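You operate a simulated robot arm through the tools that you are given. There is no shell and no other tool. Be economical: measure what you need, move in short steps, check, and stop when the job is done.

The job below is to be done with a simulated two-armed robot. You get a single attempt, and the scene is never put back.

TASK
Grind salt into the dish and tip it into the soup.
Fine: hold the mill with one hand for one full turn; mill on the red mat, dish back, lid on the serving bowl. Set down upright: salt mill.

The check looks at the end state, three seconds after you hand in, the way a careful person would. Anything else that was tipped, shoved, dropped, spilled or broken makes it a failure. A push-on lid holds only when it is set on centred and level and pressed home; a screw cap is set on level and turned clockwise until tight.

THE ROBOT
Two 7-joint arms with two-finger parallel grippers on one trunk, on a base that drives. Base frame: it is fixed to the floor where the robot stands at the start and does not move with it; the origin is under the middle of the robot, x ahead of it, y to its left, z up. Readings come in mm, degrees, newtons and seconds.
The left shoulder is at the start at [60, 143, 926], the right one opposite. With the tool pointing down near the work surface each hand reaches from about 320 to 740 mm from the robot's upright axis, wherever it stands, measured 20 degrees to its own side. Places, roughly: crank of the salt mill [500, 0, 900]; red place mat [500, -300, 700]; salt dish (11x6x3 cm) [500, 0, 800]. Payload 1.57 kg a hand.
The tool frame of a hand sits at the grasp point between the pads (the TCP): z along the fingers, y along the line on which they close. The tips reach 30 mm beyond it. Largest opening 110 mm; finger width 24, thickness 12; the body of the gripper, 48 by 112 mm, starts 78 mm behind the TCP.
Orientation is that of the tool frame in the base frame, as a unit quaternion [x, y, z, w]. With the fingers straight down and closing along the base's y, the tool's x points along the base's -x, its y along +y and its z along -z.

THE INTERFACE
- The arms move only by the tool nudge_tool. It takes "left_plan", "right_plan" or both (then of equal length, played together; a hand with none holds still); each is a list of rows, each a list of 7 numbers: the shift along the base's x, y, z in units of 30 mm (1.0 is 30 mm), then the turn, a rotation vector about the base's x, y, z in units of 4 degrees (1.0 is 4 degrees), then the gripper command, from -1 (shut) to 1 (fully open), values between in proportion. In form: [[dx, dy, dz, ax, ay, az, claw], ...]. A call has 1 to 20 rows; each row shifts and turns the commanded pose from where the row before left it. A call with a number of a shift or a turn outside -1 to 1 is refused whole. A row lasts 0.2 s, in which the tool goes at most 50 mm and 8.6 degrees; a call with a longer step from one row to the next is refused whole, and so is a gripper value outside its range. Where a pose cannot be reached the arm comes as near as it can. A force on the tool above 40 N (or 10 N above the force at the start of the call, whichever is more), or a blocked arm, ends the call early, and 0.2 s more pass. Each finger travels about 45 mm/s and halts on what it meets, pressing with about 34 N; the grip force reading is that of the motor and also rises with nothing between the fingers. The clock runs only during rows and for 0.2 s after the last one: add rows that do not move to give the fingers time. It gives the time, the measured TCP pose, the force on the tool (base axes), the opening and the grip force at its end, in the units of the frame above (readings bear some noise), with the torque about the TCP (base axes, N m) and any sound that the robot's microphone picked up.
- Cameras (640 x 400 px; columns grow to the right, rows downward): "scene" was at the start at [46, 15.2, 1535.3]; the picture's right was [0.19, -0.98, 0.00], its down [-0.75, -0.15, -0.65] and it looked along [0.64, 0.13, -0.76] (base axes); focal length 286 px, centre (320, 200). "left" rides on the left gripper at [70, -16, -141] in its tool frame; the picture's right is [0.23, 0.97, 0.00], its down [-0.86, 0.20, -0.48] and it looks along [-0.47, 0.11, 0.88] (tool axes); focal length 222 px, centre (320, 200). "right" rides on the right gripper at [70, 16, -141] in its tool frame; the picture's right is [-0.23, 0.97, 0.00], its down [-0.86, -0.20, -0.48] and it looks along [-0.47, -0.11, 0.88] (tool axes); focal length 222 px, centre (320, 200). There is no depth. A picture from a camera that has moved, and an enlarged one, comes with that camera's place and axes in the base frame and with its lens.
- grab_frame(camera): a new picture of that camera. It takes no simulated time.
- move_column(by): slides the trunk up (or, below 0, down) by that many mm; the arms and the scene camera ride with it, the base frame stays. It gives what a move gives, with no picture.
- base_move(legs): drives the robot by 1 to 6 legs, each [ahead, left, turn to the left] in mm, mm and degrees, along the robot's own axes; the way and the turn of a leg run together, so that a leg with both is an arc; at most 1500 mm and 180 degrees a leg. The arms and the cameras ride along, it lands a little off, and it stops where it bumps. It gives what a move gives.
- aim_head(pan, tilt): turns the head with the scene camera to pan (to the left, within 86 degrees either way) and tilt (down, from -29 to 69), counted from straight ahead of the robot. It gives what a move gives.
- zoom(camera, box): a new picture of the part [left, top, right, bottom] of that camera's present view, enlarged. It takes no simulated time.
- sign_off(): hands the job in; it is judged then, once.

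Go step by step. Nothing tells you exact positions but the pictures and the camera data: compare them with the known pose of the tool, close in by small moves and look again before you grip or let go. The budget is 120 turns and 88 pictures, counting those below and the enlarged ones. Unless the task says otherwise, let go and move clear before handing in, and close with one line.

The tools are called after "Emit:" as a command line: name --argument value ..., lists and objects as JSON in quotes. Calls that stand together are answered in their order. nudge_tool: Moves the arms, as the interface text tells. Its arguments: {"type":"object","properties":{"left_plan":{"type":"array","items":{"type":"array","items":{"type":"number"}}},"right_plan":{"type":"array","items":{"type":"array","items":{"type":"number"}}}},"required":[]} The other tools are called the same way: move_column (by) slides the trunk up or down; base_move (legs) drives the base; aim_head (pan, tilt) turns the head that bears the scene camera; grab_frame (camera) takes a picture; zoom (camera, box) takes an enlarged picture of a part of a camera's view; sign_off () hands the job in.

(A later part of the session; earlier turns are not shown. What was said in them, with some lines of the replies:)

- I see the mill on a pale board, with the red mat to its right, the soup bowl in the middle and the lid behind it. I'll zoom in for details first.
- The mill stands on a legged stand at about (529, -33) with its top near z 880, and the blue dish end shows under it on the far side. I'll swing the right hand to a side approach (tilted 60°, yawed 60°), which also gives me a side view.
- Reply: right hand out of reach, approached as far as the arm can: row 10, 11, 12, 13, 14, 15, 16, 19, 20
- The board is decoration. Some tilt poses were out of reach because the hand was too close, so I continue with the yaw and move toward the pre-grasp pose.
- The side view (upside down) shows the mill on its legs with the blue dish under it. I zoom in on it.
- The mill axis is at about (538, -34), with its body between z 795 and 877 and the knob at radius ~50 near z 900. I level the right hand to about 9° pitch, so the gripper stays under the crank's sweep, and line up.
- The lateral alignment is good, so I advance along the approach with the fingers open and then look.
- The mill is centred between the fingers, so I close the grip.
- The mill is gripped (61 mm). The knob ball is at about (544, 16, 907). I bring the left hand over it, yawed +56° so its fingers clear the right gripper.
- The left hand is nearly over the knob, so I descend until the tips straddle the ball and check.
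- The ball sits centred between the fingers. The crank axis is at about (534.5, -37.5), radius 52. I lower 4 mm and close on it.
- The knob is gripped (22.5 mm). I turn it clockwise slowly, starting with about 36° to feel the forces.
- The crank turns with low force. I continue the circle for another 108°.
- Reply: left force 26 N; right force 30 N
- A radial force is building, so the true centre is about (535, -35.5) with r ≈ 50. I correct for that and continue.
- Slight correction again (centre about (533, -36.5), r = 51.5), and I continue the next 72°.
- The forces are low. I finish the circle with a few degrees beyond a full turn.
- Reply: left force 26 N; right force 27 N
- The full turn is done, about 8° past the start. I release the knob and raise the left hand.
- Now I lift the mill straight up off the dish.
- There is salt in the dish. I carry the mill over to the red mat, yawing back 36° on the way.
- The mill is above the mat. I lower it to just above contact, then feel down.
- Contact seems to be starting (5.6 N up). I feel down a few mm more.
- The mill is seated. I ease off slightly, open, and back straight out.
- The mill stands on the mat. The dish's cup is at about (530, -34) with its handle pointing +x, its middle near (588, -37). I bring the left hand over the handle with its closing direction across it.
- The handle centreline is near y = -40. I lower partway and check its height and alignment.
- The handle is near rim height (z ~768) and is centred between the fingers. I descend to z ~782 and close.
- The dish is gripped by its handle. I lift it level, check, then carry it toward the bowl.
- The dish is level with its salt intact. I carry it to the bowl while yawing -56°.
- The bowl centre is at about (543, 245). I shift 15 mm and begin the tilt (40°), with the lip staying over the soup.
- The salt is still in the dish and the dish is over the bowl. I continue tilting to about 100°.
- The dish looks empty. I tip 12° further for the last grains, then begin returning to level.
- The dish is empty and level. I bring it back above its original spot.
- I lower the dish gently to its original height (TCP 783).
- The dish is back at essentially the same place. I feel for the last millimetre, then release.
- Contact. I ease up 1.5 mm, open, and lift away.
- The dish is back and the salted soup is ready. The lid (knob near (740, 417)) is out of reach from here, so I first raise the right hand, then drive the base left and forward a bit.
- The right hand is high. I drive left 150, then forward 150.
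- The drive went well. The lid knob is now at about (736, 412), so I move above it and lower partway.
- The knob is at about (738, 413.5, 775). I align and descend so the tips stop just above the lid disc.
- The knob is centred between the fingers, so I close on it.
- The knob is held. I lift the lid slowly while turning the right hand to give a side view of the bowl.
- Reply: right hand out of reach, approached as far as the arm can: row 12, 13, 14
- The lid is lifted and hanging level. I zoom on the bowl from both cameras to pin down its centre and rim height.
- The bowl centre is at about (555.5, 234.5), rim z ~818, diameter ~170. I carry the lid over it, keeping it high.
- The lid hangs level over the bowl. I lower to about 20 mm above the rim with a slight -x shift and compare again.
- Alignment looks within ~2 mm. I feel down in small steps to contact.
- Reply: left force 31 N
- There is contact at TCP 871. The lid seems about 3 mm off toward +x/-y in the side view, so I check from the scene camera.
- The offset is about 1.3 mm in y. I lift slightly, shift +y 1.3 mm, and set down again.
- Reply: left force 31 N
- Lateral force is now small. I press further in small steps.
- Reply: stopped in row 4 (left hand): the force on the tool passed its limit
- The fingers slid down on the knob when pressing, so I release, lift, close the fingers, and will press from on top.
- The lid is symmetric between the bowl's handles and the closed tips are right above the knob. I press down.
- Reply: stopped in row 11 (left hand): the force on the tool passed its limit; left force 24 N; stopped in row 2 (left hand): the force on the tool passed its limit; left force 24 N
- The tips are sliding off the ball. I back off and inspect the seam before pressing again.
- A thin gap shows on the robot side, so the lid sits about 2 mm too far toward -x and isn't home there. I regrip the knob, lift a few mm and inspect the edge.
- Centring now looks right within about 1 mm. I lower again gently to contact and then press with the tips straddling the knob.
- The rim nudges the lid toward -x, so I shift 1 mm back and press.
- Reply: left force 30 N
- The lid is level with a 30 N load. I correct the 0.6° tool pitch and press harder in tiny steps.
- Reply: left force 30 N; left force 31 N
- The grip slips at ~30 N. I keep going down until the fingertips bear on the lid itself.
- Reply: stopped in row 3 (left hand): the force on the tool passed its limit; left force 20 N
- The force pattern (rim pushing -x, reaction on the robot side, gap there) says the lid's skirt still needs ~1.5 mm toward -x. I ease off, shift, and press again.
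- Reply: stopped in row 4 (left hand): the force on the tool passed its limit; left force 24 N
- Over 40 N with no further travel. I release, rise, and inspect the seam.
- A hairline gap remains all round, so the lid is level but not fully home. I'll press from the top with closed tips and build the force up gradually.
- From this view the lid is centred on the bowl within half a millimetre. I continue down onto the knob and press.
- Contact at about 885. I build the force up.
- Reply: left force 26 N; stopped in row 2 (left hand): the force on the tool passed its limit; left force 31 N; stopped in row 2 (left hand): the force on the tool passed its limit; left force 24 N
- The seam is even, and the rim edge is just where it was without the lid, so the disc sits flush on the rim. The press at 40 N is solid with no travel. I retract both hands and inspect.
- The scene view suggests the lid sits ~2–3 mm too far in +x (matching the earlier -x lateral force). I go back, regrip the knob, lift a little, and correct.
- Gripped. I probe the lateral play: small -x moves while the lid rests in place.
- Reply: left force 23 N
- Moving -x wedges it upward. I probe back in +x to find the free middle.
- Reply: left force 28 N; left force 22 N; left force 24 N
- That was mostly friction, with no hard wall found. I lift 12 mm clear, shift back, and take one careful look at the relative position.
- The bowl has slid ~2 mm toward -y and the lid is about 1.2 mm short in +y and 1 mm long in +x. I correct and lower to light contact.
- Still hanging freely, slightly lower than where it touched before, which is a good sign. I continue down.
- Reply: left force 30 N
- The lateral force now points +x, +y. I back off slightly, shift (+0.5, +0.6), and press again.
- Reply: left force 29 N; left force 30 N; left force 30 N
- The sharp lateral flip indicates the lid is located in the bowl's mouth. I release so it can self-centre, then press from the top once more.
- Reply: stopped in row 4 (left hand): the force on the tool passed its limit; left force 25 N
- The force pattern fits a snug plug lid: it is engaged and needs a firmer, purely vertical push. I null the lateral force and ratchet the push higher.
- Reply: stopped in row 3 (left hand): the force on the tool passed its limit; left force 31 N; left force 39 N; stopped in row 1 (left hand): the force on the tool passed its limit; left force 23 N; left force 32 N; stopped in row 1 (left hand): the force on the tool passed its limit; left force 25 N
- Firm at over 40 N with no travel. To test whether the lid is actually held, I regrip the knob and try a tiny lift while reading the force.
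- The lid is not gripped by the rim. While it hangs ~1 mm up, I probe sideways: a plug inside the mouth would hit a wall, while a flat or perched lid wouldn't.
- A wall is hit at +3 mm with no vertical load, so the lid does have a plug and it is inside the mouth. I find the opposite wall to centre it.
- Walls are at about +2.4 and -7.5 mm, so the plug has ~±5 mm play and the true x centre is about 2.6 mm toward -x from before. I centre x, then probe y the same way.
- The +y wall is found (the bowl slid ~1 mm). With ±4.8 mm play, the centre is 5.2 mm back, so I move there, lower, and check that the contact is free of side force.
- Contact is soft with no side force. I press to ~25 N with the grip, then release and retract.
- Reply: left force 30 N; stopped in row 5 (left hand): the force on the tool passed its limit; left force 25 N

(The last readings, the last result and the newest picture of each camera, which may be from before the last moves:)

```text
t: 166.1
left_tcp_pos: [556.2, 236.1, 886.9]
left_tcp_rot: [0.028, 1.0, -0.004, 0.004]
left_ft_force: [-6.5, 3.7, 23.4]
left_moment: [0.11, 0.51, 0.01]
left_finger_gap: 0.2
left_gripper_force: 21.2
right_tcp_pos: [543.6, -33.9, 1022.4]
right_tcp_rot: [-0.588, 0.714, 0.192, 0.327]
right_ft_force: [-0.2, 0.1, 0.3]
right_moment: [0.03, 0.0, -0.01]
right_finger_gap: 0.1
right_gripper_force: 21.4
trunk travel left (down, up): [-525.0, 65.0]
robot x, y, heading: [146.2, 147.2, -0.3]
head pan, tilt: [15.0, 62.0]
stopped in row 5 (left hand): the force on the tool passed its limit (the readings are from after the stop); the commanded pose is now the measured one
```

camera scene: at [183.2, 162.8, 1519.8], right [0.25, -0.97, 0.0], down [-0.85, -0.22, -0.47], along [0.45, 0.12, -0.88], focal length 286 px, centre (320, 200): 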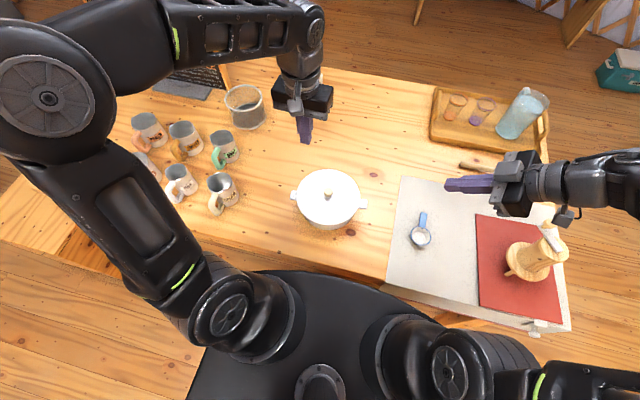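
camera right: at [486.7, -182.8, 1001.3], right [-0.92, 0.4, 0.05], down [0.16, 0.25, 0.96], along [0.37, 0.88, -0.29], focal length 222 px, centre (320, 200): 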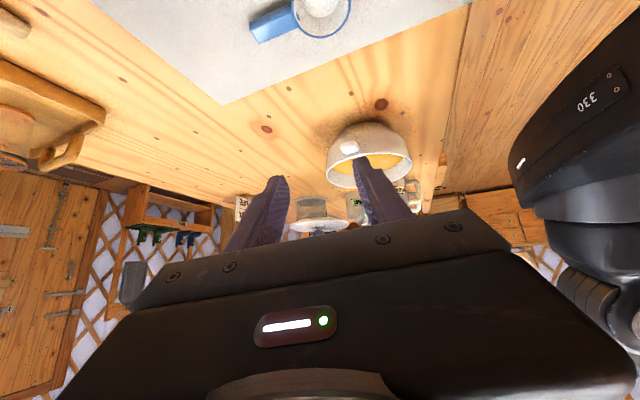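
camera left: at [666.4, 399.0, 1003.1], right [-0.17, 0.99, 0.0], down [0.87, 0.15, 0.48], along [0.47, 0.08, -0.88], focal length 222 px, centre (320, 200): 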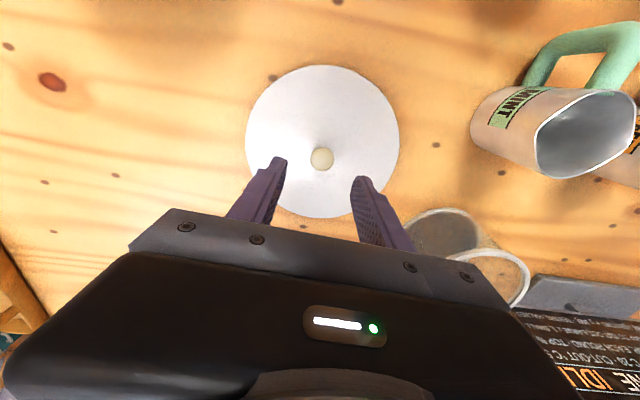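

Pressed firmly, level, and centred. I retract the left hand and take a closing look at the lid and the whole scene.

Emit:
nudge_tool --left_plan '[[0, 0, 0.3, 0, 0, 0, -1], [0, 0, 0.8, 0, 0, 0, -1], [0, 0, 1, 0, 0, 0, -1], [0, 0, 1, 0, 0, 0, -1], [0, 0.3, 1, 0, 0, 0, -1], [0, 0.5, 0.5, 0, 0, 0, -1], [0.3, 0.5, 0, 0, 0, 0, -1], [0.5, 0.5, 0, 0, 0, 0, -1], [0.5, 0.5, 0, 0, 0, 0, -1], [0, 0, 0, 0, 0, 0, -1]]'

Emit:
zoom --camera "scene" --box '[280, 155, 380, 235]'

```text
t: 168.3
left_tcp_pos: [597.4, 306.2, 1022.6]
left_tcp_rot: [0.028, 1.0, -0.003, 0.002]
left_ft_force: [0.3, -0.6, -0.1]
left_moment: [0.0, -0.02, -0.01]
left_finger_gap: 0.0
left_gripper_force: 21.5
right_tcp_pos: [545.2, -34.0, 1021.3]
right_tcp_rot: [-0.587, 0.715, 0.192, 0.327]
right_ft_force: [0.6, 0.5, 0.5]
right_moment: [-0.02, 0.01, 0.02]
right_finger_gap: 0.0
right_gripper_force: 21.1
trunk travel left (down, up): [-525.0, 65.0]
robot x, y, heading: [150.3, 144.9, -0.4]
head pan, tilt: [15.0, 62.0]
```

```text
5.00 times, centred on (330, 195) of scene
camera zoom: at [183.0, 163.2, 1519.8], right [0.26, -0.97, 0.0], down [-0.85, -0.23, -0.47], along [0.45, 0.12, -0.88], focal length 1429 px, centre (270, 225)
```

zoom: 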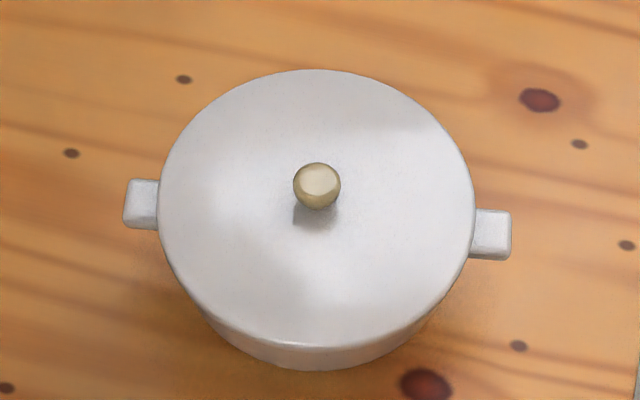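

The mill is upright on the red mat, the dish is back in its place, the salt is in the soup, and the lid is centred, level and pressed on the bowl with both hands clear. I hand in.

Emit:
sign_off

```text
The job is handed in.
```

I ground the salt with one full turn and tipped it into the soup. The mill is upright on the red mat, the dish is back in its place, and the lid is on the bowl, centred and pressed down; the bowl slid a few millimetres while I fitted the lid, and on a test lift just before the last press the lid came up freely.
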